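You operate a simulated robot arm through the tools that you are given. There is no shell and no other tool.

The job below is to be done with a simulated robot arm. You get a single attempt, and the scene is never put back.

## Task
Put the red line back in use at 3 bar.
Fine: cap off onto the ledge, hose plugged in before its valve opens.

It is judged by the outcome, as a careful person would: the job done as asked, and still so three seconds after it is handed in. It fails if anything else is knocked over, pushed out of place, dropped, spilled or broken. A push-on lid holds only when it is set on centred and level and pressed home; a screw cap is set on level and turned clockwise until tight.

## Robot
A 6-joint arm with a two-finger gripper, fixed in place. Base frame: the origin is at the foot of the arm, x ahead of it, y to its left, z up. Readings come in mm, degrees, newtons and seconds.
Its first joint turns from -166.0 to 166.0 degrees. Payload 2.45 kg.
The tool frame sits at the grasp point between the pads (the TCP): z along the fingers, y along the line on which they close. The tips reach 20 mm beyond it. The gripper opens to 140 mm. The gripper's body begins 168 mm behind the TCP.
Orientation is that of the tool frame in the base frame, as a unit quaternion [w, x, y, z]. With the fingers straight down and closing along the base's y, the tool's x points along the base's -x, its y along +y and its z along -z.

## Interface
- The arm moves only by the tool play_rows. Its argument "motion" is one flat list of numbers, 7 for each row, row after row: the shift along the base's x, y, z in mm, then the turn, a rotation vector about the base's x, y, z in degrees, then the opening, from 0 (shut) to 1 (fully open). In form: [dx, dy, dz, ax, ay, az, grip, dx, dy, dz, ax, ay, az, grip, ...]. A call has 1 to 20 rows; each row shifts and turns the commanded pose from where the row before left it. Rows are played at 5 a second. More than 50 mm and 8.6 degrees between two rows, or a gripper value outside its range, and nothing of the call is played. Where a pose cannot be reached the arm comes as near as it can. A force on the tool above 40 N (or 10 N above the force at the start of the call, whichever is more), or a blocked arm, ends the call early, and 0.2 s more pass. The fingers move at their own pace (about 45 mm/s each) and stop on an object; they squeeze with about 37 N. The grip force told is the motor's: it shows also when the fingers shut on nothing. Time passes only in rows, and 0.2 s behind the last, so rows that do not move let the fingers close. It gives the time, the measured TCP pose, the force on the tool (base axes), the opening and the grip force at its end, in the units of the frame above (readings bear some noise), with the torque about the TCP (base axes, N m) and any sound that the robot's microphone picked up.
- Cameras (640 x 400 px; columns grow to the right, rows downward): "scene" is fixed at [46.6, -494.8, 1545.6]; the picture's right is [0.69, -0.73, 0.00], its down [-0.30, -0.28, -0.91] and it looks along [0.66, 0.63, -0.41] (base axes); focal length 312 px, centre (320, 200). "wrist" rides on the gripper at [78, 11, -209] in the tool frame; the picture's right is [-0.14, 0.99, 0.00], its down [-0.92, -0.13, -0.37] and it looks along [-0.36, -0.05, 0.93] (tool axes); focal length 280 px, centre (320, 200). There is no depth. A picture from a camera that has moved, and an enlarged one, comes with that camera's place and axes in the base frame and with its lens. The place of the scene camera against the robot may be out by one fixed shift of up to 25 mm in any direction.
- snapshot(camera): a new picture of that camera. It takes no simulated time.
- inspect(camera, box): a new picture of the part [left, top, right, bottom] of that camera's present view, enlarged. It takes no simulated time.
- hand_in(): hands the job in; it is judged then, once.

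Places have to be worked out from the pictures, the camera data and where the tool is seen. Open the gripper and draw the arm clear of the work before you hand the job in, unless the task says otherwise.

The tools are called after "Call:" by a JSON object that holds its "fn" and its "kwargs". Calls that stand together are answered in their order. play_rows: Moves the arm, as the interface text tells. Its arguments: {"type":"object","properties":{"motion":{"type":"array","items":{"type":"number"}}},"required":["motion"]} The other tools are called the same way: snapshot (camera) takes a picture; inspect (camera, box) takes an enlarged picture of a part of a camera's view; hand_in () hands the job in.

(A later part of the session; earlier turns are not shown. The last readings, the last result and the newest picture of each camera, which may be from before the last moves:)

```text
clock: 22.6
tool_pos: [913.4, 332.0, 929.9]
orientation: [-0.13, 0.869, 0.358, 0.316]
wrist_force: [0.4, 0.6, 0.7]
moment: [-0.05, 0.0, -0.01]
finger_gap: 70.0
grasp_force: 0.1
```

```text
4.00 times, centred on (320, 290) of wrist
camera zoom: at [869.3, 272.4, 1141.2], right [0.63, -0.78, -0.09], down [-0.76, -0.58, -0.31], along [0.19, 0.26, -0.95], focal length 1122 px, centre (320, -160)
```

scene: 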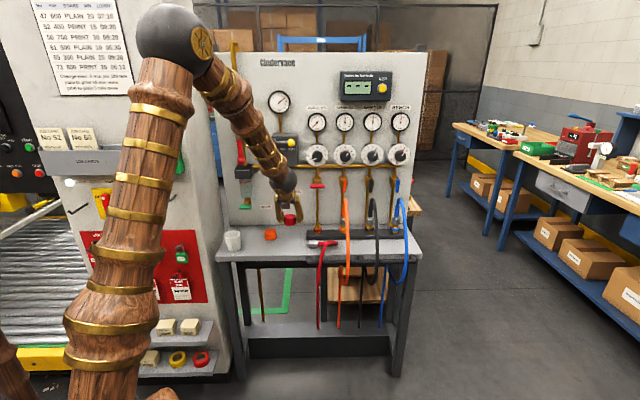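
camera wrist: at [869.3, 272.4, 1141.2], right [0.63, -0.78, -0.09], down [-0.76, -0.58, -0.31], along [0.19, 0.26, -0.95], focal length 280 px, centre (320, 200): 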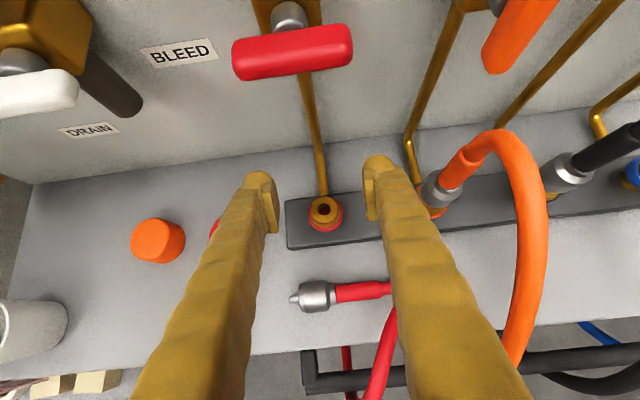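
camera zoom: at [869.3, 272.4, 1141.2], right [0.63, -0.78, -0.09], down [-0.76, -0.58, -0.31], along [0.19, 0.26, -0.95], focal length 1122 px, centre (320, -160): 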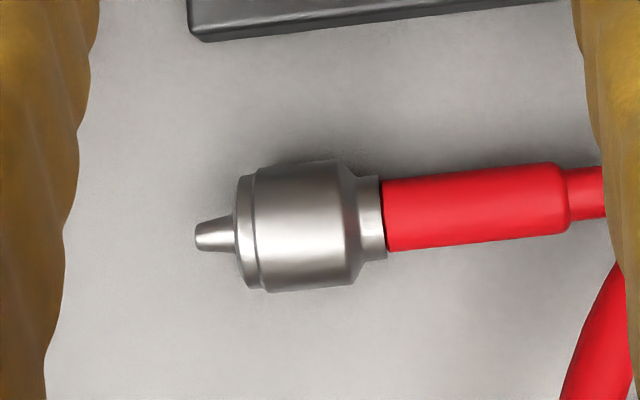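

The socket mouth comes out at about (922, 341, 857), with a 13 mm bore. The coupling axis is at z≈822 and p≈807, with the collar centred about u=387. Before picking up the coupling I'm backing away from the panel and returning the tool to vertical.

Call:
{"fn": "play_rows", "kwargs": {"motion": [-28.4, -22.7, 14, 0, 0, 0, 0.5, -28.4, -22.7, 14, 0, 0, 0, 0.5, -28.4, -22.7, 14, 0, 0, 0, 0.5, -28.4, -22.7, 14, 0, 0, 0, 0.5, -28.4, -22.7, 14, 0, 0, 0, 0.5, 0, 0, 0, -5.657, 5.657, 0, 0.5, 0, 0, 0, -5.657, 5.657, 0, 0.5, 0, 0, 0, -5.657, 5.657, 0, 0.5, 0, 0, 0, -5.657, 5.657, 0, 0.5, 0, 0, 0, -5.657, 5.657, 0, 0.5]}}

Call:
{"fn": "play_rows", "kwargs": {"motion": [0, 0, 0, 0, 0, -7.5, 0.5, 0, 0, 0, 0, 0, -7.5, 0.5, 0, 0, 0, 0, 0, -7.5, 0.5, 0, 0, 0, 0, 0, -7.5, 0.5, 0, 0, 0, 0, 0, -7.5, 0.5, 0, 0, 0, 0, 0, -7.5, 0.5, 0, 0, 0, 0, 0, -7.5, 0.5, 0, 0, 0, 0, 0, -7.5, 0.5, 0, 0, 0, 0, 0, -7.5, 0.5, 0, 0, 0, 0, 0, -7.5, 0.5, 0, 0, 0, 0, 0, -7.5, 0.5, 0, 0, 0, 0, 0, -7.5, 0.5]}}

Call:
{"fn": "snapshot", "kwargs": {"camera": "wrist"}}

Call:
{"fn": "snapshot", "kwargs": {"camera": "scene"}}

```text
clock: 24.8
tool_pos: [771.6, 217.9, 1002.6]
orientation: [0.002, 0.924, 0.381, 0.0]
wrist_force: [-0.4, -0.3, 0.0]
moment: [0.02, 0.0, 0.01]
finger_gap: 70.0
grasp_force: 0.1
```

```text
clock: 27.4
tool_pos: [774.2, 80.1, 965.0]
orientation: [-0.115, 0.992, -0.028, 0.031]
wrist_force: [0.8, 0.6, -0.5]
moment: [0.07, 0.01, 0.02]
finger_gap: 69.9
grasp_force: 0.1
out of reach, approached as far as the arm can: row 3, 4, 5, 6, 7, 8, 9, 10, 11, 12
```

```text
taken
camera wrist: at [838.0, 17.6, 1169.4], right [-0.19, -0.95, -0.24], down [-0.94, 0.1, 0.34], along [-0.3, 0.28, -0.91], focal length 280 px, centre (320, 200)
```

wrist: 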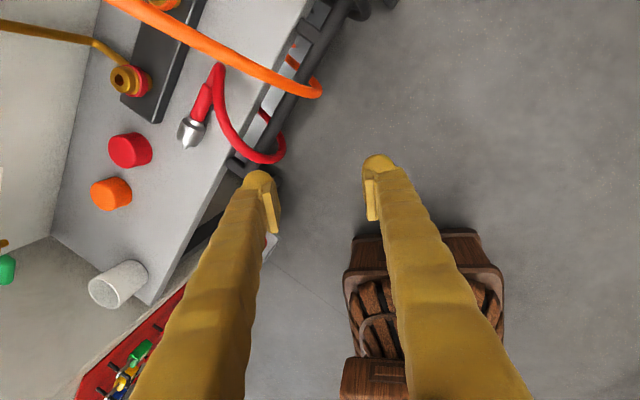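

```text
taken
```

scene: 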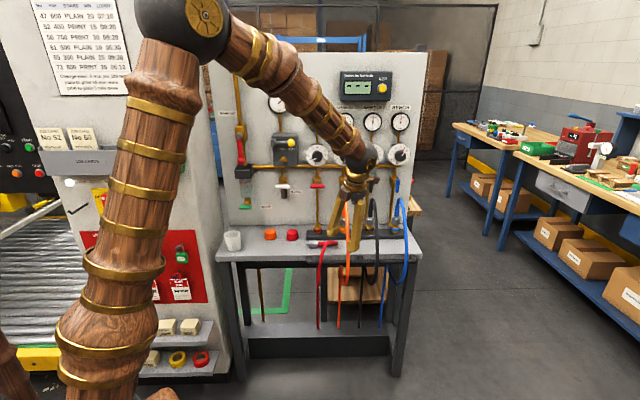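

The wrist roll hit its joint limit in that direction, so this grasp yaw has to be reached by turning the other way. I'll unwind in the positive direction, starting with a couple of rows to see how the commanded pose responds.

Call:
{"fn": "play_rows", "kwargs": {"motion": [0, 0, 0, 0, 0, 7.5, 0.5, 0, 0, 0, 0, 0, 7.5, 0.5, 0, 0, 0, 0, 0, 7.5, 0.5]}}

```text
clock: 28.2
tool_pos: [774.3, 78.3, 963.6]
orientation: [-0.119, 0.979, 0.167, 0.008]
wrist_force: [0.4, -0.1, 0.2]
moment: [-0.02, 0.01, 0.01]
finger_gap: 69.8
grasp_force: 0.0
```

The commanded pose resets to the actual one, which is convenient. I'll level the tool and unwind by about +296° away from the bench, so the camera ends up on the right-hand (+u) side for the coupling grasp.

Call:
{"fn": "play_rows", "kwargs": {"motion": [0, 0, 15, -6.8, -0.7, 0, 0.5, 0, 0, 15, -6.8, -0.7, 0, 0.5, 0, 0, 0, 0, 0, 8, 0.5, 0, 0, 0, 0, 0, 8, 0.5, 0, 0, 0, 0, 0, 8, 0.5, 0, 0, 0, 0, 0, 8, 0.5, 0, 0, 0, 0, 0, 8, 0.5, 0, 0, 0, 0, 0, 8, 0.5, 0, 0, 0, 0, 0, 8, 0.5, 0, 0, 0, 0, 0, 8, 0.5, 0, 0, 0, 0, 0, 8, 0.5, 0, 0, 0, 0, 0, 8, 0.5, 0, 0, 0, 0, 0, 8, 0.5, 0, 0, 0, 0, 0, 8, 0.5, 0, 0, 0, 0, 0, 8, 0.5, 0, 0, 0, 0, 0, 8, 0.5, 0, 0, 0, 0, 0, 8, 0.5, 0, 0, 0, 0, 0, 8, 0.5, 0, 0, 0, 0, 0, 8, 0.5, 0, 0, 0, 0, 0, 8, 0.5]}}

Call:
{"fn": "play_rows", "kwargs": {"motion": [0, 8, 0, 0, 0, 8, 0.5, 0, 8, 0, 0, 0, 8, 0.5, 0, 8, 0, 0, 0, 8, 0.5, 0, 8, 0, 0, 0, 8, 0.5, 0, 8, 0, 0, 0, 8, 0.5, 0, 8, 0, 0, 0, 8, 0.5, 0, 8, 0, 0, 0, 8, 0.5, 0, 8, 0, 0, 0, 8, 0.5, 0, 8, 0, 0, 0, 8, 0.5, 0, 8, 0, 0, 0, 8, 0.5, 0, 8, 0, 0, 0, 8, 0.5, 0, 8, 0, 0, 0, 8, 0.5, 0, 8, 0, 0, 0, 8, 0.5, 0, 8, 0, 0, 0, 8, 0.5, 0, 8, 0, 0, 0, 8, 0.5, 0, 8, 0, 0, 0, 8, 0.5, 0, 8, 0, 0, 0, 8, 0.5, 0, 8, 0, 0, 0, 8, 0.5]}}

```text
clock: 32.4
tool_pos: [773.6, 78.8, 995.2]
orientation: [0.0, 0.143, 0.99, 0.0]
wrist_force: [-0.6, 0.9, -0.4]
moment: [-0.01, -0.03, -0.03]
finger_gap: 69.9
grasp_force: 0.0
```

```text
clock: 36.2
tool_pos: [772.6, 224.1, 994.7]
orientation: [0.001, 0.897, -0.442, 0.0]
wrist_force: [0.2, -0.6, 0.8]
moment: [0.01, -0.05, -0.02]
finger_gap: 70.0
grasp_force: 0.1
```

The tool is vertical again with only 7.4° of yaw left to correct. I'm aligning it and moving above the coupling collar (fingers closing across the coupling) for a close picture.

Call:
{"fn": "play_rows", "kwargs": {"motion": [18.6, 17.5, -16, 0, 0, 7.4, 0.5, 18.6, 17.5, -16, 0, 0, 0, 0.5, 18.6, 17.5, -16, 0, 0, 0, 0.5, 18.6, 17.5, -16, 0, 0, 0, 0.5, 0, 0, 0, 0, 0, 0, 0.5]}}

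Call:
{"fn": "snapshot", "kwargs": {"camera": "wrist"}}

Call:
{"fn": "inspect", "kwargs": {"camera": "scene", "box": [280, 190, 376, 250]}}

```text
clock: 37.4
tool_pos: [848.7, 293.5, 930.5]
orientation: [0.0, 0.923, -0.384, 0.0]
wrist_force: [-0.3, 0.0, -0.2]
moment: [-0.01, -0.01, 0.01]
finger_gap: 69.7
grasp_force: 0.0
```

```text
taken
camera wrist: at [896.4, 231.7, 1139.1], right [-0.8, -0.6, 0.0], down [-0.56, 0.74, 0.37], along [-0.22, 0.29, -0.93], focal length 280 px, centre (320, 200)
```

wrist: 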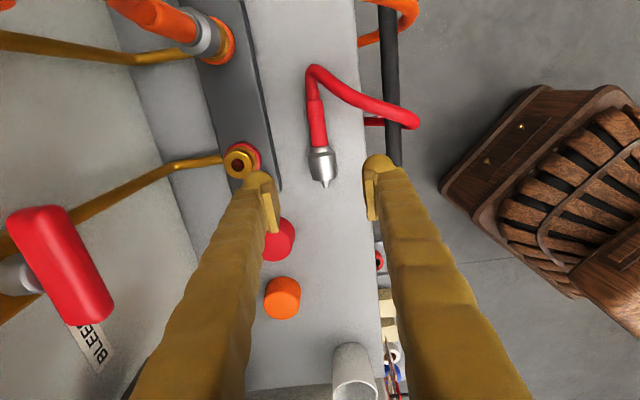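

```text
6.67 times, centred on (328, 220) of scene
camera zoom: at [46.6, -494.8, 1545.6], right [0.69, -0.73, 0.0], down [-0.3, -0.28, -0.91], along [0.66, 0.63, -0.41], focal length 2081 px, centre (267, 67)
```

zoom: 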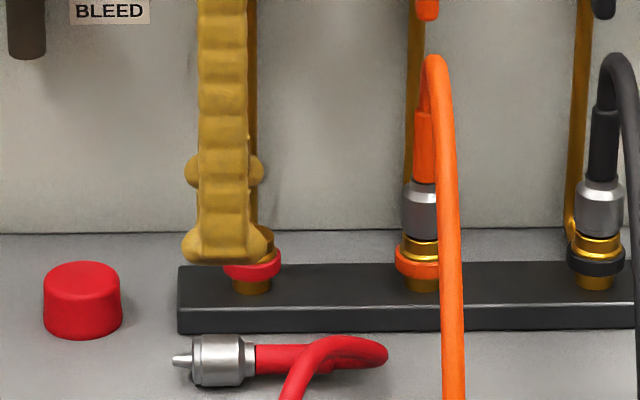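

Call:
{"fn": "inspect", "kwargs": {"camera": "wrist", "box": [280, 60, 376, 200]}}

Call:
{"fn": "inspect", "kwargs": {"camera": "wrist", "box": [200, 120, 290, 200]}}

```text
2.86 times, centred on (328, 130) of wrist
camera zoom: at [896.4, 231.7, 1139.1], right [-0.8, -0.6, 0.0], down [-0.56, 0.74, 0.37], along [-0.22, 0.29, -0.93], focal length 801 px, centre (297, 400)
```

zoom: 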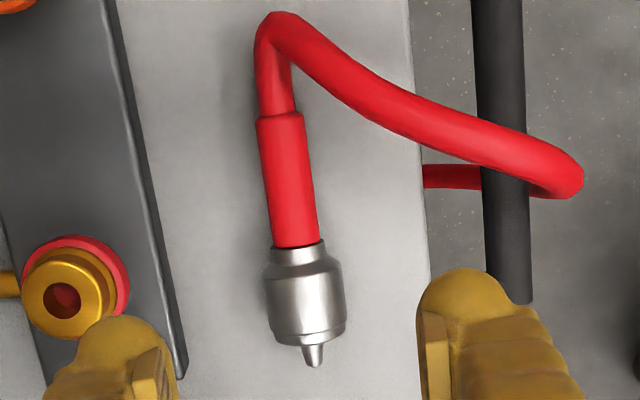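

```text
5.00 times, centred on (245, 160) of wrist
camera zoom: at [896.4, 231.7, 1139.1], right [-0.8, -0.6, 0.0], down [-0.56, 0.74, 0.37], along [-0.22, 0.29, -0.93], focal length 1402 px, centre (695, 400)
```

zoom: 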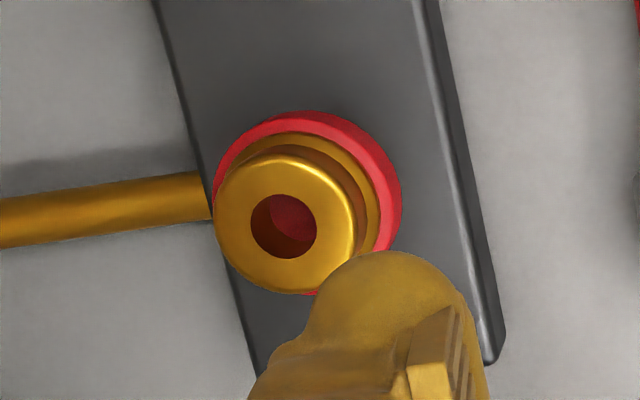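

Estimates agree across views: coupling axis at p≈806.5 with the collar spanning u≈372–404, and the socket at about (922, 342, ~854). I'm descending over the collar with the opening reduced to about 58 mm.

Call:
{"fn": "play_rows", "kwargs": {"motion": [-2, 0.7, -20, 0, 0, 0, 0.42, 0, 0, -25, 0, 0, 0, 0.42, 0, 0, -25, 0, 0, 0, 0.42, 0, 0, -15, 0, 0, 0, 0.42, 0, 0, -8, 0, 0, 0, 0.42, 0, 0, -4, 0, 0, 0, 0.42, 0, 0, 0, 0, 0, 0, 0.42]}}

Call:
{"fn": "snapshot", "kwargs": {"camera": "wrist"}}

Call:
{"fn": "inspect", "kwargs": {"camera": "scene", "box": [280, 210, 360, 260]}}

```text
clock: 39.0
tool_pos: [846.4, 294.2, 833.8]
orientation: [0.0, 0.923, -0.385, 0.0]
wrist_force: [-0.3, -0.2, -0.8]
moment: [-0.01, 0.01, 0.0]
finger_gap: 58.6
grasp_force: 0.0
```

```text
taken
camera wrist: at [894.7, 231.8, 1042.2], right [-0.8, -0.6, 0.0], down [-0.56, 0.74, 0.37], along [-0.22, 0.29, -0.93], focal length 280 px, centre (320, 200)
```

wrist: 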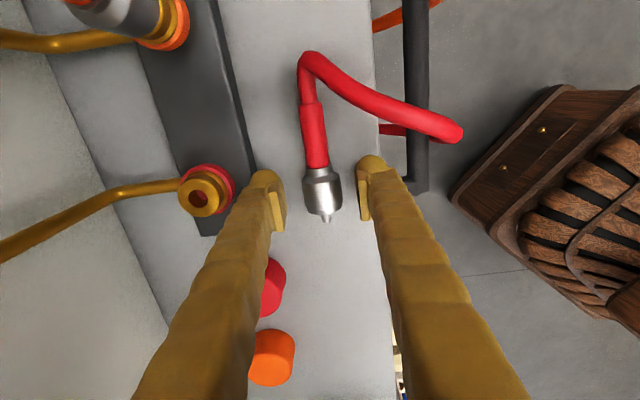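

```text
8.00 times, centred on (320, 235) of scene
camera zoom: at [46.6, -494.8, 1545.6], right [0.69, -0.73, 0.0], down [-0.3, -0.28, -0.91], along [0.66, 0.63, -0.41], focal length 2498 px, centre (320, -80)
```

zoom: 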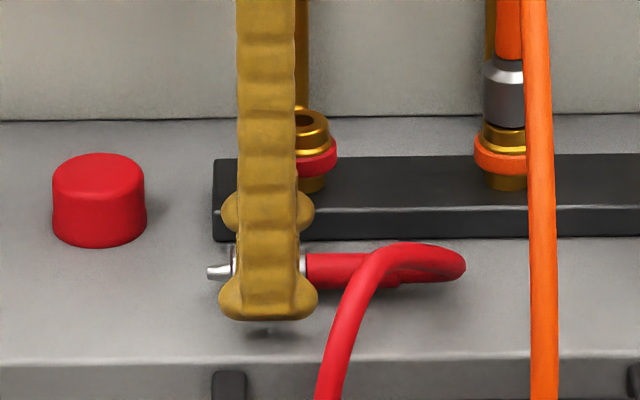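

The fingers straddle the collar and it is centred lengthwise. I'm going 3 mm lower and closing.

Call:
{"fn": "play_rows", "kwargs": {"motion": [0, 0, -3, 0, 0, 0, 0.42, 0, 0, 0, 0, 0, 0, 0.3, 0, 0, 0, 0, 0, 0, 0.15, 0, 0, 0, 0, 0, 0, 0, 0, 0, 0, 0, 0, 0, 0]}}

Call:
{"fn": "snapshot", "kwargs": {"camera": "wrist"}}

Call:
{"fn": "inspect", "kwargs": {"camera": "wrist", "box": [260, 130, 388, 260]}}

```text
clock: 40.2
tool_pos: [846.3, 294.4, 831.8]
orientation: [-0.001, 0.923, -0.385, 0.0]
wrist_force: [-0.2, -0.3, -0.5]
moment: [0.02, 0.02, 0.0]
finger_gap: 30.8
grasp_force: 37.0
```

```text
taken
camera wrist: at [894.6, 231.7, 1039.2], right [-0.8, -0.6, 0.0], down [-0.56, 0.74, 0.37], along [-0.22, 0.29, -0.93], focal length 280 px, centre (320, 200)
```

wrist: 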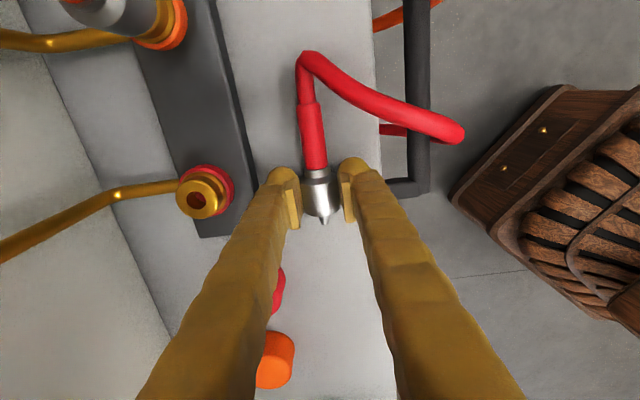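

```text
3.08 times, centred on (324, 195) of wrist
camera zoom: at [894.6, 231.7, 1039.2], right [-0.8, -0.6, 0.0], down [-0.56, 0.74, 0.37], along [-0.22, 0.29, -0.93], focal length 863 px, centre (308, 215)
```

zoom: 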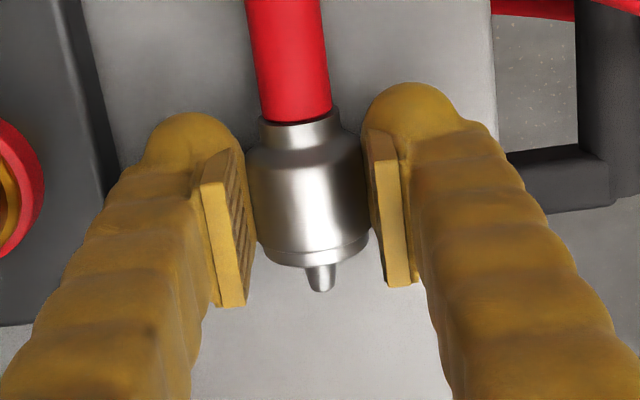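

The coupling is gripped at about 31 mm on the collar. I'm lifting it straight up 90 mm, watching the force for any hose tension.

Call:
{"fn": "play_rows", "kwargs": {"motion": [0, 0, 5, 0, 0, 0, 0, 0, 0, 15, 0, 0, 0, 0, 0, 0, 20, 0, 0, 0, 0, 0, 0, 20, 0, 0, 0, 0, 0, 0, 20, 0, 0, 0, 0, 0, 0, 10, 0, 0, 0, 0, 0, 0, 0, 0, 0, 0, 0]}}

Call:
{"fn": "snapshot", "kwargs": {"camera": "wrist"}}

Call:
{"fn": "inspect", "kwargs": {"camera": "scene", "box": [250, 150, 410, 250]}}

```text
clock: 41.8
tool_pos: [846.7, 294.2, 920.4]
orientation: [0.0, 0.923, -0.385, 0.001]
wrist_force: [0.1, -0.1, -0.6]
moment: [0.02, -0.02, 0.04]
finger_gap: 30.9
grasp_force: 37.6
```

```text
taken
camera wrist: at [894.8, 231.7, 1129.0], right [-0.8, -0.6, 0.0], down [-0.56, 0.74, 0.37], along [-0.22, 0.29, -0.93], focal length 280 px, centre (320, 200)
```

wrist: 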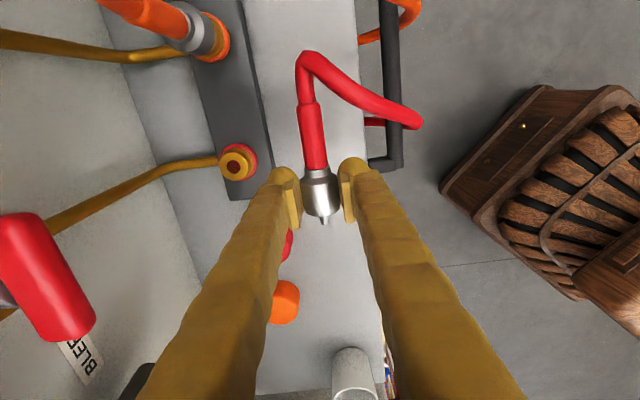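

```text
4.00 times, centred on (330, 200) of scene
camera zoom: at [46.6, -494.8, 1545.6], right [0.69, -0.73, 0.0], down [-0.3, -0.28, -0.91], along [0.66, 0.63, -0.41], focal length 1249 px, centre (280, 200)
```

zoom: 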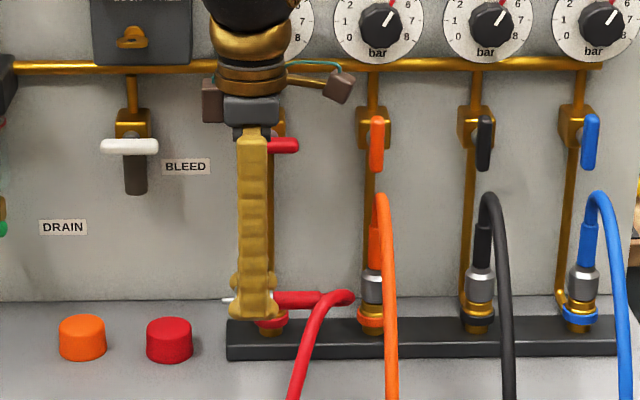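

It lifted with no tension. I'm rotating the coupling nose-down in a smooth turn (ending with the tool horizontal along +x), half of it first to check the joints stay in range.

Call:
{"fn": "play_rows", "kwargs": {"motion": [0, 0, 3, -2.931, -7.076, 2.931, 0, 0, 0, 3, -2.931, -7.076, 2.931, 0, 0, 0, 3, -2.931, -7.076, 2.931, 0, 0, 0, 3, -2.931, -7.076, 2.931, 0, 0, 0, 3, -2.931, -7.076, 2.931, 0, 0, 0, 3, -2.931, -7.076, 2.931, 0]}}

Call:
{"fn": "snapshot", "kwargs": {"camera": "scene"}}

```text
clock: 43.2
tool_pos: [846.5, 293.8, 938.6]
orientation: [0.0, 0.896, -0.214, 0.389]
wrist_force: [0.1, 0.9, -1.1]
moment: [0.01, 0.05, -0.08]
finger_gap: 30.7
grasp_force: 37.0
```

```text
taken
```

scene: 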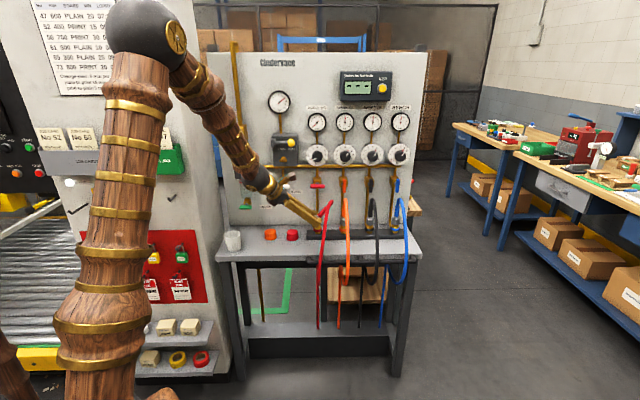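

The turn is going fine with no force, so I'm completing the second half of the rotation.

Call:
{"fn": "play_rows", "kwargs": {"motion": [0, 0, 0, -2.931, -7.076, 2.931, 0, 0, 0, 0, -2.931, -7.076, 2.931, 0, 0, 0, 0, -2.931, -7.076, 2.931, 0, 0, 0, 0, -2.931, -7.076, 2.931, 0, 0, 0, 0, -2.931, -7.076, 2.931, 0, 0, 0, 0, -2.931, -7.076, 2.931, 0, 0, 0, 0, 0, 0, 0, 0]}}

Call:
{"fn": "snapshot", "kwargs": {"camera": "scene"}}

Call:
{"fn": "snapshot", "kwargs": {"camera": "wrist"}}

Call:
{"fn": "inspect", "kwargs": {"camera": "scene", "box": [270, 180, 366, 240]}}

```text
clock: 44.8
tool_pos: [847.3, 295.0, 938.1]
orientation: [-0.002, 0.707, -0.001, 0.708]
wrist_force: [-0.4, 0.2, -0.3]
moment: [-0.03, 0.01, -0.02]
finger_gap: 30.6
grasp_force: 36.9
```

```text
taken
```

scene: 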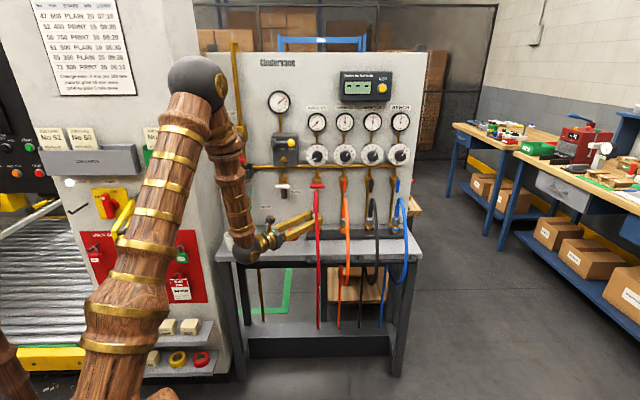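

```text
taken
camera wrist: at [638.1, 284.0, 1015.9], right [0.0, -0.99, -0.14], down [-0.37, 0.13, -0.92], along [0.93, 0.05, -0.36], focal length 280 px, centre (320, 200)
```

wrist: 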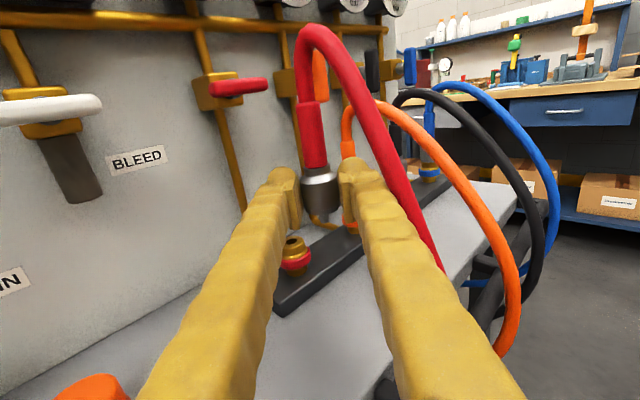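

```text
6.67 times, centred on (318, 210) of scene
camera zoom: at [46.6, -494.8, 1545.6], right [0.69, -0.73, 0.0], down [-0.3, -0.28, -0.91], along [0.66, 0.63, -0.41], focal length 2081 px, centre (333, 133)
```

zoom: 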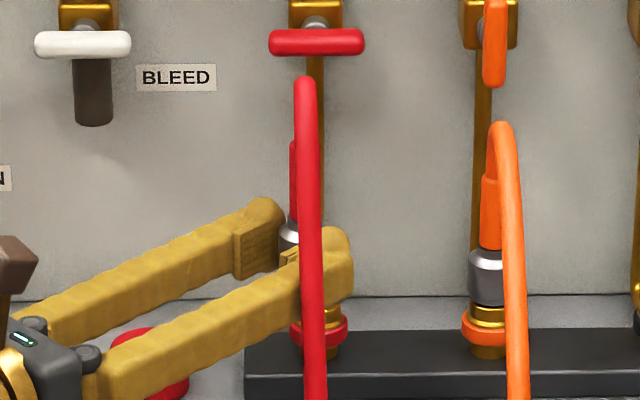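

The coupling is now vertical, nose down, and the hose drapes freely to the right. I'm lowering to just above socket height here, then moving over to about (912, 342) for an alignment check from both cameras.

Call:
{"fn": "play_rows", "kwargs": {"motion": [0, 0, -14, 0, 0, 0, 0, 0, 0, -14, 0, 0, 0, 0, 0, 0, -10, 0, 0, 0, 0, 13, 9.4, 0, 0, 0, 0, 0, 13, 9.4, 0, 0, 0, 0, 0, 13, 9.4, 0, 0, 0, 0, 0, 13, 9.4, 0, 0, 0, 0, 0, 13, 9.4, 0, 0, 0, 0, 0, 0, 0, 0, 0, 0, 0, 0]}}

Call:
{"fn": "snapshot", "kwargs": {"camera": "wrist"}}

Call:
{"fn": "inspect", "kwargs": {"camera": "wrist", "box": [256, 140, 384, 260]}}

Call:
{"fn": "inspect", "kwargs": {"camera": "scene", "box": [290, 190, 354, 230]}}

```text
clock: 46.8
tool_pos: [911.4, 342.7, 900.1]
orientation: [-0.003, 0.707, -0.001, 0.707]
wrist_force: [-0.3, -0.4, -0.8]
moment: [-0.01, 0.05, 0.02]
finger_gap: 30.3
grasp_force: 37.1
```

```text
taken
camera wrist: at [703.4, 331.0, 977.8], right [0.0, -0.99, -0.14], down [-0.37, 0.13, -0.92], along [0.93, 0.05, -0.36], focal length 280 px, centre (320, 200)
```

wrist: 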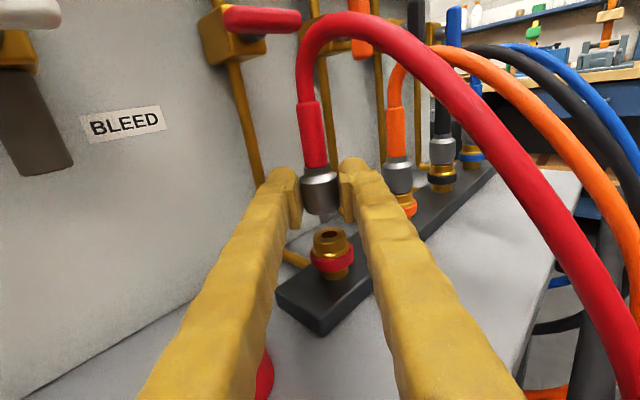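

```text
3.33 times, centred on (320, 200) of wrist
camera zoom: at [703.4, 331.0, 977.8], right [0.0, -0.99, -0.14], down [-0.37, 0.13, -0.92], along [0.93, 0.05, -0.36], focal length 935 px, centre (320, 200)
```

zoom: 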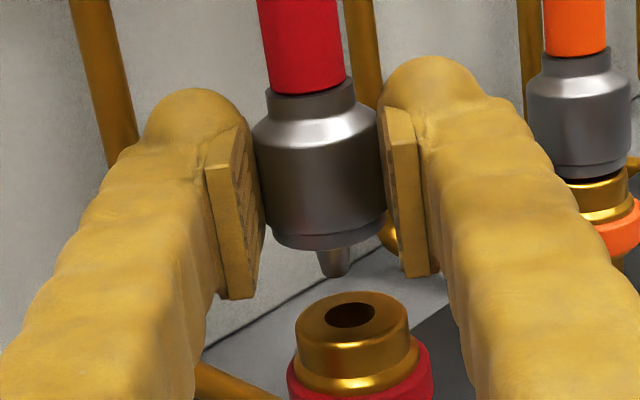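

```text
10.00 times, centred on (322, 210) of scene
camera zoom: at [46.6, -494.8, 1545.6], right [0.69, -0.73, 0.0], down [-0.3, -0.28, -0.91], along [0.66, 0.63, -0.41], focal length 3122 px, centre (300, 100)
```

zoom: 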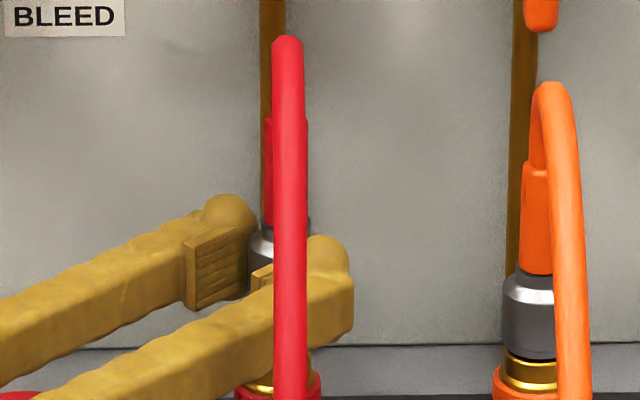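

The wrist view puts the socket mouth at about (921, 340, 860) and the nose tip about 2 mm too far left (+y), at z≈871. I'm checking the depth direction with a finer scene view.

Call:
{"fn": "inspect", "kwargs": {"camera": "scene", "box": [306, 196, 338, 216]}}

Call:
{"fn": "inspect", "kwargs": {"camera": "scene", "box": [302, 214, 334, 234]}}

Call:
{"fn": "inspect", "kwargs": {"camera": "wrist", "box": [296, 190, 360, 250]}}

```text
16.00 times, centred on (322, 206) of scene
camera zoom: at [46.6, -494.8, 1545.6], right [0.69, -0.73, 0.0], down [-0.3, -0.28, -0.91], along [0.66, 0.63, -0.41], focal length 4995 px, centre (288, 104)
```

zoom: 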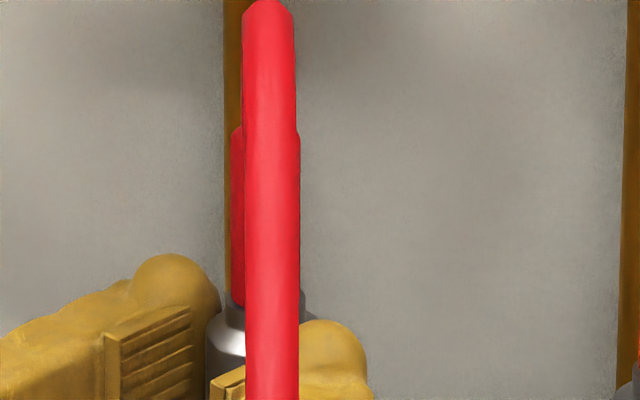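

```text
16.00 times, centred on (318, 224) of scene
camera zoom: at [46.6, -494.8, 1545.6], right [0.69, -0.73, 0.0], down [-0.3, -0.28, -0.91], along [0.66, 0.63, -0.41], focal length 4995 px, centre (352, -184)
```

zoom: 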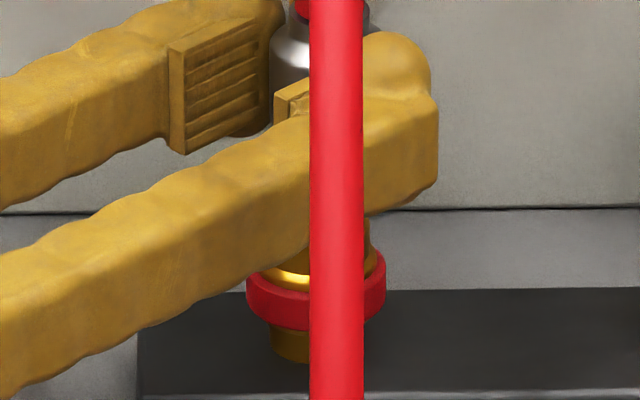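

```text
6.67 times, centred on (328, 220) of wrist
camera zoom: at [703.4, 331.0, 977.8], right [0.0, -0.99, -0.14], down [-0.37, 0.13, -0.92], along [0.93, 0.05, -0.36], focal length 1869 px, centre (267, 67)
```

zoom: 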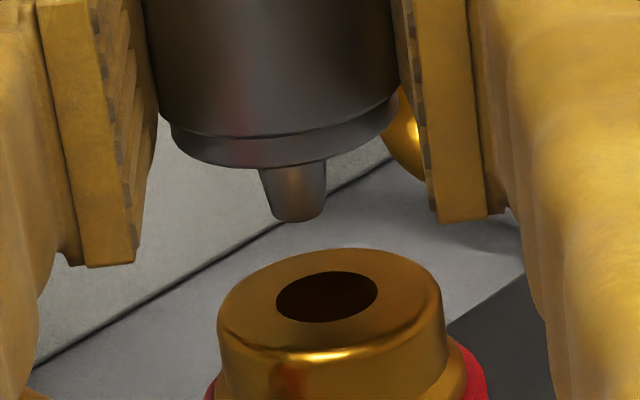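

Combining both views, the coupling axis sits about 6 mm too deep (+x) and 2.5 mm too far left (+y) relative to the socket. I'm correcting that, lowering 4 mm and re-checking.

Call:
{"fn": "play_rows", "kwargs": {"motion": [-3, -1.3, 0, 0, 0, 0, 0, -3, -1.3, -4, 0, 0, 0, 0, 0, 0, 0, 0, 0, 0, 0]}}

Call:
{"fn": "inspect", "kwargs": {"camera": "wrist", "box": [296, 190, 360, 250]}}

Call:
{"fn": "inspect", "kwargs": {"camera": "scene", "box": [306, 196, 338, 216]}}

Call:
{"fn": "inspect", "kwargs": {"camera": "scene", "box": [302, 214, 334, 234]}}

```text
clock: 47.6
tool_pos: [906.5, 338.9, 896.1]
orientation: [-0.001, 0.707, -0.003, 0.707]
wrist_force: [0.1, 0.3, -0.2]
moment: [-0.04, 0.0, 0.01]
finger_gap: 30.5
grasp_force: 36.6
```

```text
6.67 times, centred on (328, 220) of wrist
camera zoom: at [697.1, 328.4, 973.9], right [0.0, -0.99, -0.14], down [-0.37, 0.13, -0.92], along [0.93, 0.05, -0.36], focal length 1869 px, centre (267, 67)
```

zoom: 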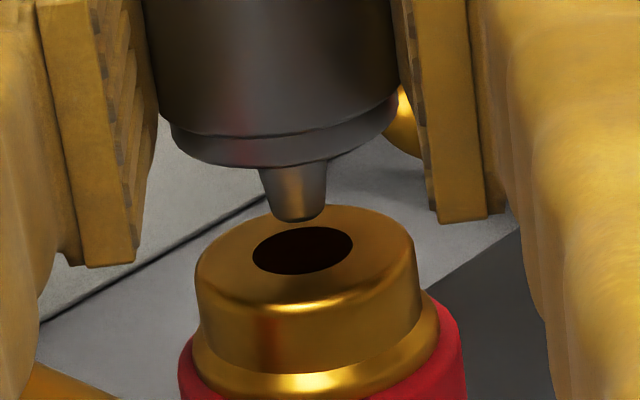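

```text
16.00 times, centred on (322, 206) of scene
camera zoom: at [46.6, -494.8, 1545.6], right [0.69, -0.73, 0.0], down [-0.3, -0.28, -0.91], along [0.66, 0.63, -0.41], focal length 4995 px, centre (288, 104)
```

zoom: 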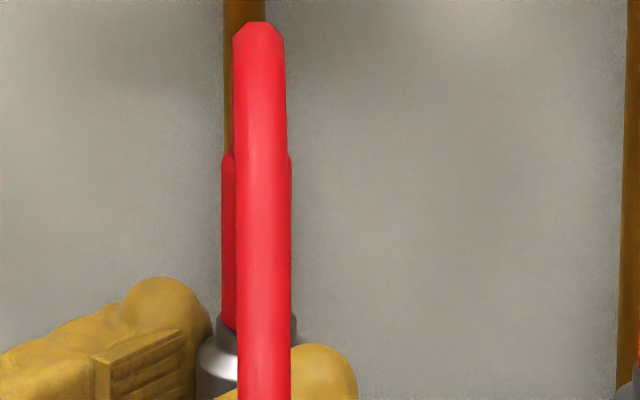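

```text
16.00 times, centred on (318, 224) of scene
camera zoom: at [46.6, -494.8, 1545.6], right [0.69, -0.73, 0.0], down [-0.3, -0.28, -0.91], along [0.66, 0.63, -0.41], focal length 4995 px, centre (352, -184)
```

zoom: 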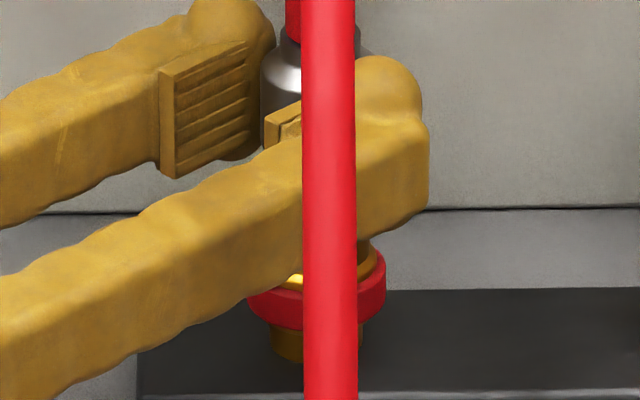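

Alignment now looks good in both views, with the nose over the bore to within a millimetre or two. I'm lowering 5 mm in small steps and checking.

Call:
{"fn": "play_rows", "kwargs": {"motion": [0, 0, -1.5, 0, 0, 0, 0, 0, 0, -1.5, 0, 0, 0, 0, 0, 0, -1.5, 0, 0, 0, 0, 0, 0, -1.5, 0, 0, 0, 0]}}

Call:
{"fn": "inspect", "kwargs": {"camera": "wrist", "box": [296, 190, 360, 250]}}

Call:
{"fn": "inspect", "kwargs": {"camera": "scene", "box": [302, 206, 334, 226]}}

```text
clock: 48.6
tool_pos: [905.5, 338.1, 890.6]
orientation: [-0.002, 0.707, -0.003, 0.707]
wrist_force: [-1.3, 0.0, -0.2]
moment: [0.0, 0.01, 0.0]
finger_gap: 30.0
grasp_force: 36.9
```

```text
6.67 times, centred on (328, 220) of wrist
camera zoom: at [697.4, 328.2, 968.0], right [0.0, -0.99, -0.14], down [-0.37, 0.13, -0.92], along [0.93, 0.05, -0.36], focal length 1869 px, centre (267, 67)
```

zoom: 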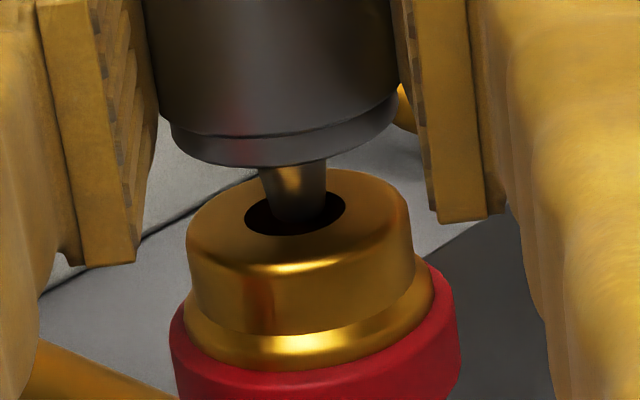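

```text
16.00 times, centred on (318, 216) of scene
camera zoom: at [46.6, -494.8, 1545.6], right [0.69, -0.73, 0.0], down [-0.3, -0.28, -0.91], along [0.66, 0.63, -0.41], focal length 4995 px, centre (352, -56)
```

zoom: 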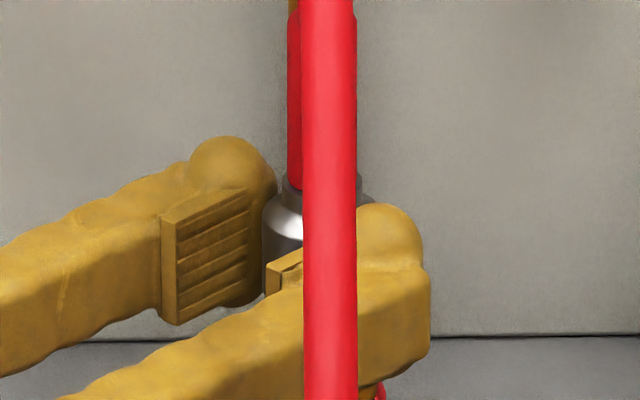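

The nose tip is entering the bore, centred, with no contact force. I'm continuing down gently.

Call:
{"fn": "play_rows", "kwargs": {"motion": [0, 0, -1, 0, 0, 0, 0, 0, 0, -1, 0, 0, 0, 0, 0, 0, -1, 0, 0, 0, 0, 0, 0, -1, 0, 0, 0, 0]}}

Call:
{"fn": "inspect", "kwargs": {"camera": "wrist", "box": [296, 190, 360, 250]}}

```text
clock: 49.6
tool_pos: [905.4, 339.0, 885.6]
orientation: [-0.002, 0.707, -0.002, 0.707]
wrist_force: [-0.1, -0.4, -0.4]
moment: [0.05, -0.03, 0.01]
finger_gap: 30.0
grasp_force: 37.1
```

```text
6.67 times, centred on (328, 220) of wrist
camera zoom: at [697.1, 328.4, 963.8], right [0.0, -0.99, -0.14], down [-0.37, 0.13, -0.92], along [0.93, 0.05, -0.36], focal length 1869 px, centre (267, 67)
```

zoom: 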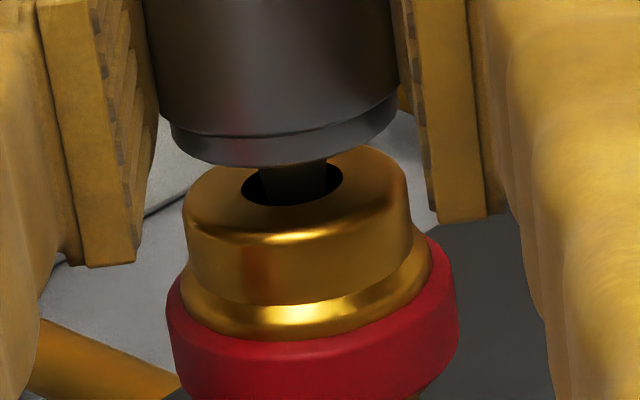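

The nose is well inside the bore and centred, with roughly 7 mm until the collar seats. I'm continuing down.

Call:
{"fn": "play_rows", "kwargs": {"motion": [0, 0, -1, 0, 0, 0, 0, 0, 0, -1, 0, 0, 0, 0, 0, 0, -1, 0, 0, 0, 0, 0, 0, -1, 0, 0, 0, 0]}}

Call:
{"fn": "inspect", "kwargs": {"camera": "wrist", "box": [296, 190, 360, 250]}}

```text
clock: 50.6
tool_pos: [905.9, 338.9, 882.2]
orientation: [-0.002, 0.707, -0.002, 0.707]
wrist_force: [-8.2, -0.1, 3.2]
moment: [-0.03, 0.15, 0.0]
finger_gap: 29.9
grasp_force: 36.9
```

```text
6.67 times, centred on (328, 220) of wrist
camera zoom: at [697.2, 328.3, 960.0], right [0.0, -0.99, -0.14], down [-0.37, 0.13, -0.92], along [0.93, 0.05, -0.36], focal length 1869 px, centre (267, 67)
```

zoom: 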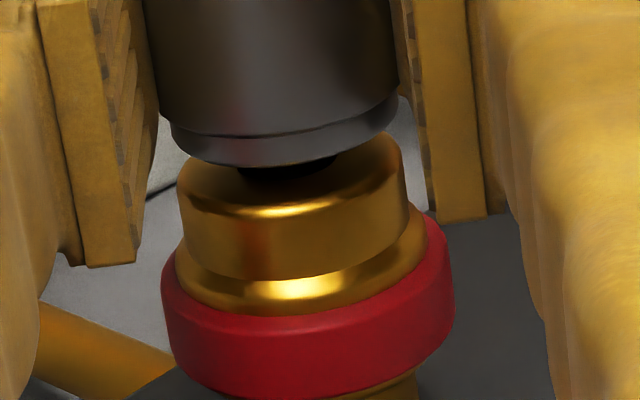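

A sideways reaction of −8 N in x shows the nose is rubbing the far (+x) wall of the bore. I'm shifting 1.5 mm back in −x to relieve it.

Call:
{"fn": "play_rows", "kwargs": {"motion": [-0.8, 0, 0, 0, 0, 0, 0, -0.7, 0, 0, 0, 0, 0, 0]}}

```text
clock: 51.2
tool_pos: [904.2, 338.7, 881.4]
orientation: [-0.003, 0.707, -0.001, 0.707]
wrist_force: [0.4, 0.4, -1.3]
moment: [0.05, 0.01, 0.04]
finger_gap: 30.3
grasp_force: 37.1
```

The side force is gone, so I'm continuing down in 1 mm steps toward the seat.

Call:
{"fn": "play_rows", "kwargs": {"motion": [0, 0, -1, 0, 0, 0, 0, 0, 0, -1, 0, 0, 0, 0, 0, 0, -1, 0, 0, 0, 0]}}

Call:
{"fn": "inspect", "kwargs": {"camera": "wrist", "box": [296, 190, 360, 250]}}

```text
clock: 52.0
tool_pos: [903.9, 339.3, 878.2]
orientation: [-0.002, 0.707, -0.002, 0.707]
wrist_force: [0.7, -0.5, -0.6]
moment: [0.0, -0.04, -0.01]
finger_gap: 30.1
grasp_force: 36.5
```

```text
6.67 times, centred on (328, 220) of wrist
camera zoom: at [695.8, 328.3, 956.9], right [0.0, -0.99, -0.14], down [-0.37, 0.13, -0.92], along [0.93, 0.05, -0.36], focal length 1869 px, centre (267, 67)
```

zoom: 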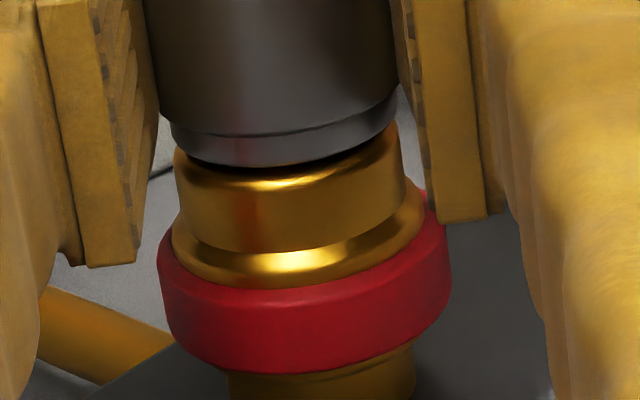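

The collar is nearly at the socket face. I'm pressing down further and listening for a click.

Call:
{"fn": "play_rows", "kwargs": {"motion": [0, 0, -1, 0, 0, 0, 0, 0, 0, -1, 0, 0, 0, 0, 0, 0, -1, 0, 0, 0, 0]}}

Call:
{"fn": "inspect", "kwargs": {"camera": "wrist", "box": [296, 190, 360, 250]}}

```text
clock: 52.6
tool_pos: [902.9, 338.3, 879.1]
orientation: [-0.002, 0.706, -0.002, 0.709]
wrist_force: [-10.4, -2.0, 6.4]
moment: [-0.49, 0.14, 0.02]
finger_gap: 30.0
grasp_force: 37.4
heard: snap
stopped in row 3: the force on the tool passed its limit at 43 N (the readings are from after the stop); the commanded pose is now the measured one
```

```text
6.67 times, centred on (328, 220) of wrist
camera zoom: at [695.0, 328.7, 956.6], right [0.0, -0.99, -0.14], down [-0.36, 0.13, -0.92], along [0.93, 0.05, -0.36], focal length 1869 px, centre (267, 67)
```

zoom: 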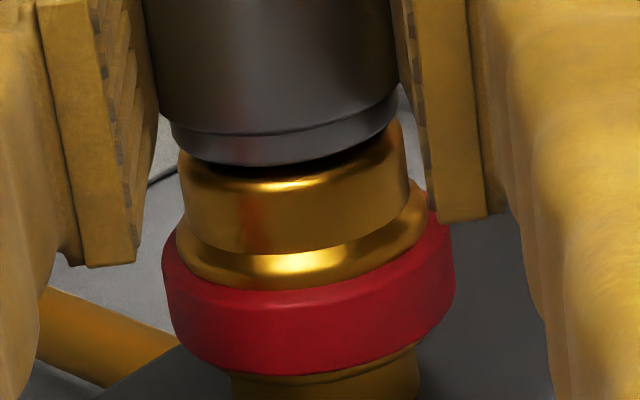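

I heard a snap, most likely the coupling latching. I'm inspecting it from both cameras against the orange coupling before releasing.

Call:
{"fn": "inspect", "kwargs": {"camera": "scene", "box": [300, 195, 364, 235]}}

Call:
{"fn": "snapshot", "kwargs": {"camera": "wrist"}}

Call:
{"fn": "inspect", "kwargs": {"camera": "wrist", "box": [280, 130, 420, 250]}}

```text
10.00 times, centred on (332, 215) of scene
camera zoom: at [46.6, -494.8, 1545.6], right [0.69, -0.73, 0.0], down [-0.3, -0.28, -0.91], along [0.66, 0.63, -0.41], focal length 3122 px, centre (200, 50)
```

zoom: 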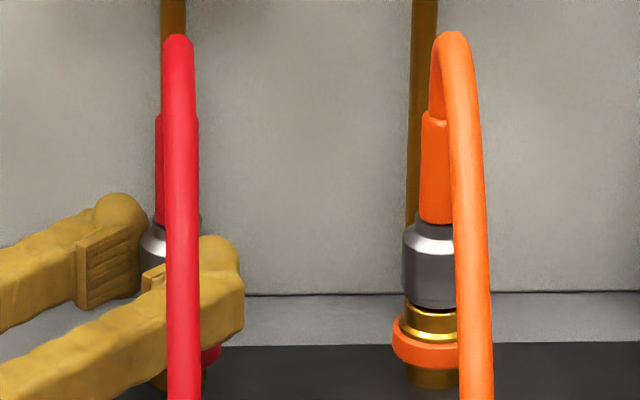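

```text
taken
camera wrist: at [695.0, 328.7, 956.6], right [0.0, -0.99, -0.14], down [-0.36, 0.13, -0.92], along [0.93, 0.05, -0.36], focal length 280 px, centre (320, 200)
```

wrist: 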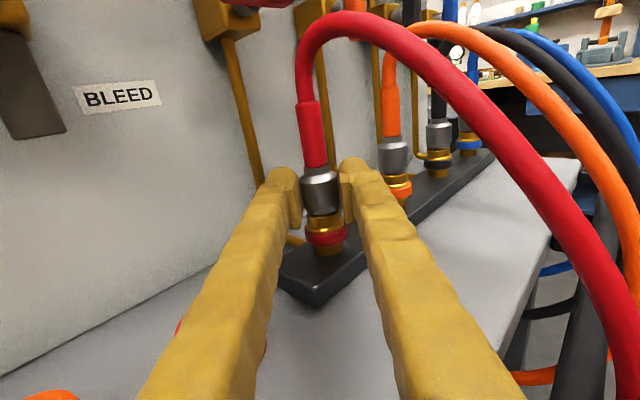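

```text
3.33 times, centred on (350, 190) of wrist
camera zoom: at [695.0, 328.7, 956.6], right [0.0, -0.99, -0.14], down [-0.36, 0.13, -0.92], along [0.93, 0.05, -0.36], focal length 935 px, centre (220, 233)
```

zoom: 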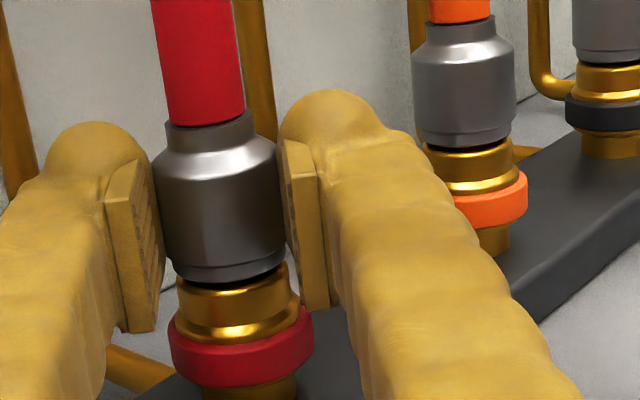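

The red collar sits on its socket exactly like the orange one: same gap, same height, upright. I'm opening the fingers and withdrawing straight back along −x.

Call:
{"fn": "play_rows", "kwargs": {"motion": [0, 0, 0, 0, 0, 0, 0.3, 0, 0, 0, 0, 0, 0, 0.4, 0, 0, 0, 0, 0, 0, 0.4, -10, 0, 0, 0, 0, 0, 0.4, -25, 0, 0, 0, 0, 0, 0.4, -30, 0, 0, 0, 0, 0, 0.4, -30, 0, 0, 0, 0, 0, 0.4, -30, 0, 5, 0, 0, 0, 0.4]}}

Call:
{"fn": "snapshot", "kwargs": {"camera": "wrist"}}

Call:
{"fn": "inspect", "kwargs": {"camera": "wrist", "box": [270, 130, 430, 250]}}

Call:
{"fn": "inspect", "kwargs": {"camera": "scene", "box": [300, 195, 364, 235]}}

```text
clock: 54.5
tool_pos: [779.1, 340.1, 884.0]
orientation: [-0.002, 0.706, -0.003, 0.708]
wrist_force: [-0.1, 1.3, -0.1]
moment: [-0.02, -0.07, 0.0]
finger_gap: 56.1
grasp_force: 0.1
```

```text
taken
camera wrist: at [570.0, 328.2, 961.8], right [0.0, -0.99, -0.14], down [-0.37, 0.13, -0.92], along [0.93, 0.05, -0.36], focal length 280 px, centre (320, 200)
```

wrist: 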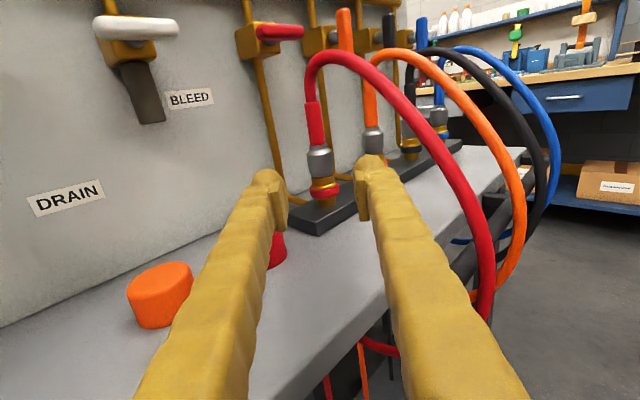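

```text
3.33 times, centred on (350, 190) of wrist
camera zoom: at [570.0, 328.2, 961.8], right [0.0, -0.99, -0.14], down [-0.37, 0.13, -0.92], along [0.93, 0.05, -0.36], focal length 935 px, centre (220, 233)
```

zoom: 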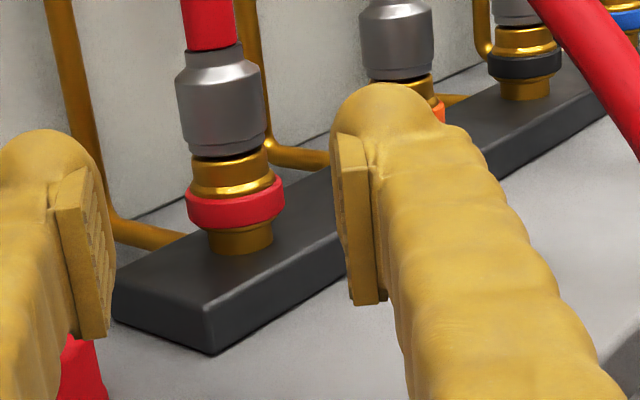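

```text
10.00 times, centred on (332, 215) of scene
camera zoom: at [46.6, -494.8, 1545.6], right [0.69, -0.73, 0.0], down [-0.3, -0.28, -0.91], along [0.66, 0.63, -0.41], focal length 3122 px, centre (200, 50)
```

zoom: 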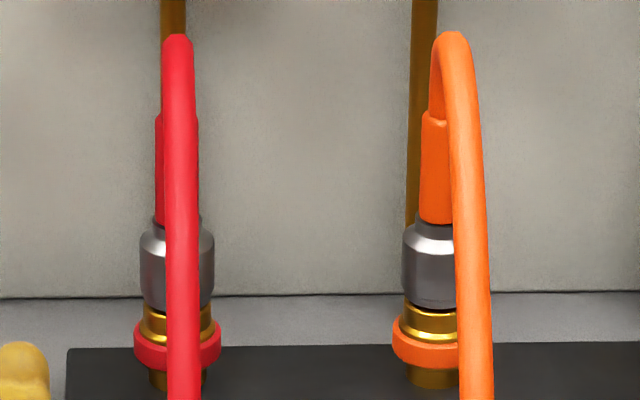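

The hose is plugged in, seated just like its neighbours. Next is the regulator knob. I'm rising clear, moving in front of the red column, and starting to roll the wrist back toward mid-range.

Call:
{"fn": "play_rows", "kwargs": {"motion": [-5, 0, 45, 0, 0, 0, 0.4, -5, 0, 45, 0, 0, 0, 0.4, 0, 0, 45, 0, 0, 0, 0.4, 0, 0, 45, 0, 0, 0, 0.5, 0, 0, 45, 0, 0, 0, 0.5, 0, -45, 0, 0, 0, 0, 0.5, 0, -45, 0, 0, 0, 0, 0.5, 0, -45, 0, 0, 0, 0, 0.5, 0, 0, 0, 8, 0, 0, 0.5, 0, 0, 0, 8, 0, 0, 0.5, 0, 0, 0, 8, 0, 0, 0.5, 0, 0, 0, 8, 0, 0, 0.5, 0, 0, 0, 8, 0, 0, 0.5, 0, 0, 0, 8, 0, 0, 0.5, 0, 0, 0, 8, 0, 0, 0.5, 0, 0, 0, 8, 0, 0, 0.5, 0, 0, 0, 8, 0, 0, 0.5, 0, 0, 0, 8, 0, 0, 0.5]}}

Call:
{"fn": "snapshot", "kwargs": {"camera": "scene"}}

```text
clock: 58.2
tool_pos: [768.6, 204.6, 1109.6]
orientation: [-0.456, 0.539, -0.457, 0.541]
wrist_force: [-1.1, 1.2, 0.4]
moment: [-0.02, -0.01, -0.03]
finger_gap: 70.0
grasp_force: 0.0
```

```text
taken
```

scene: 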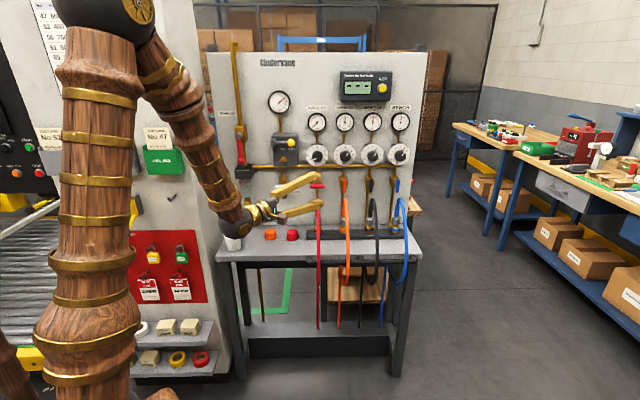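

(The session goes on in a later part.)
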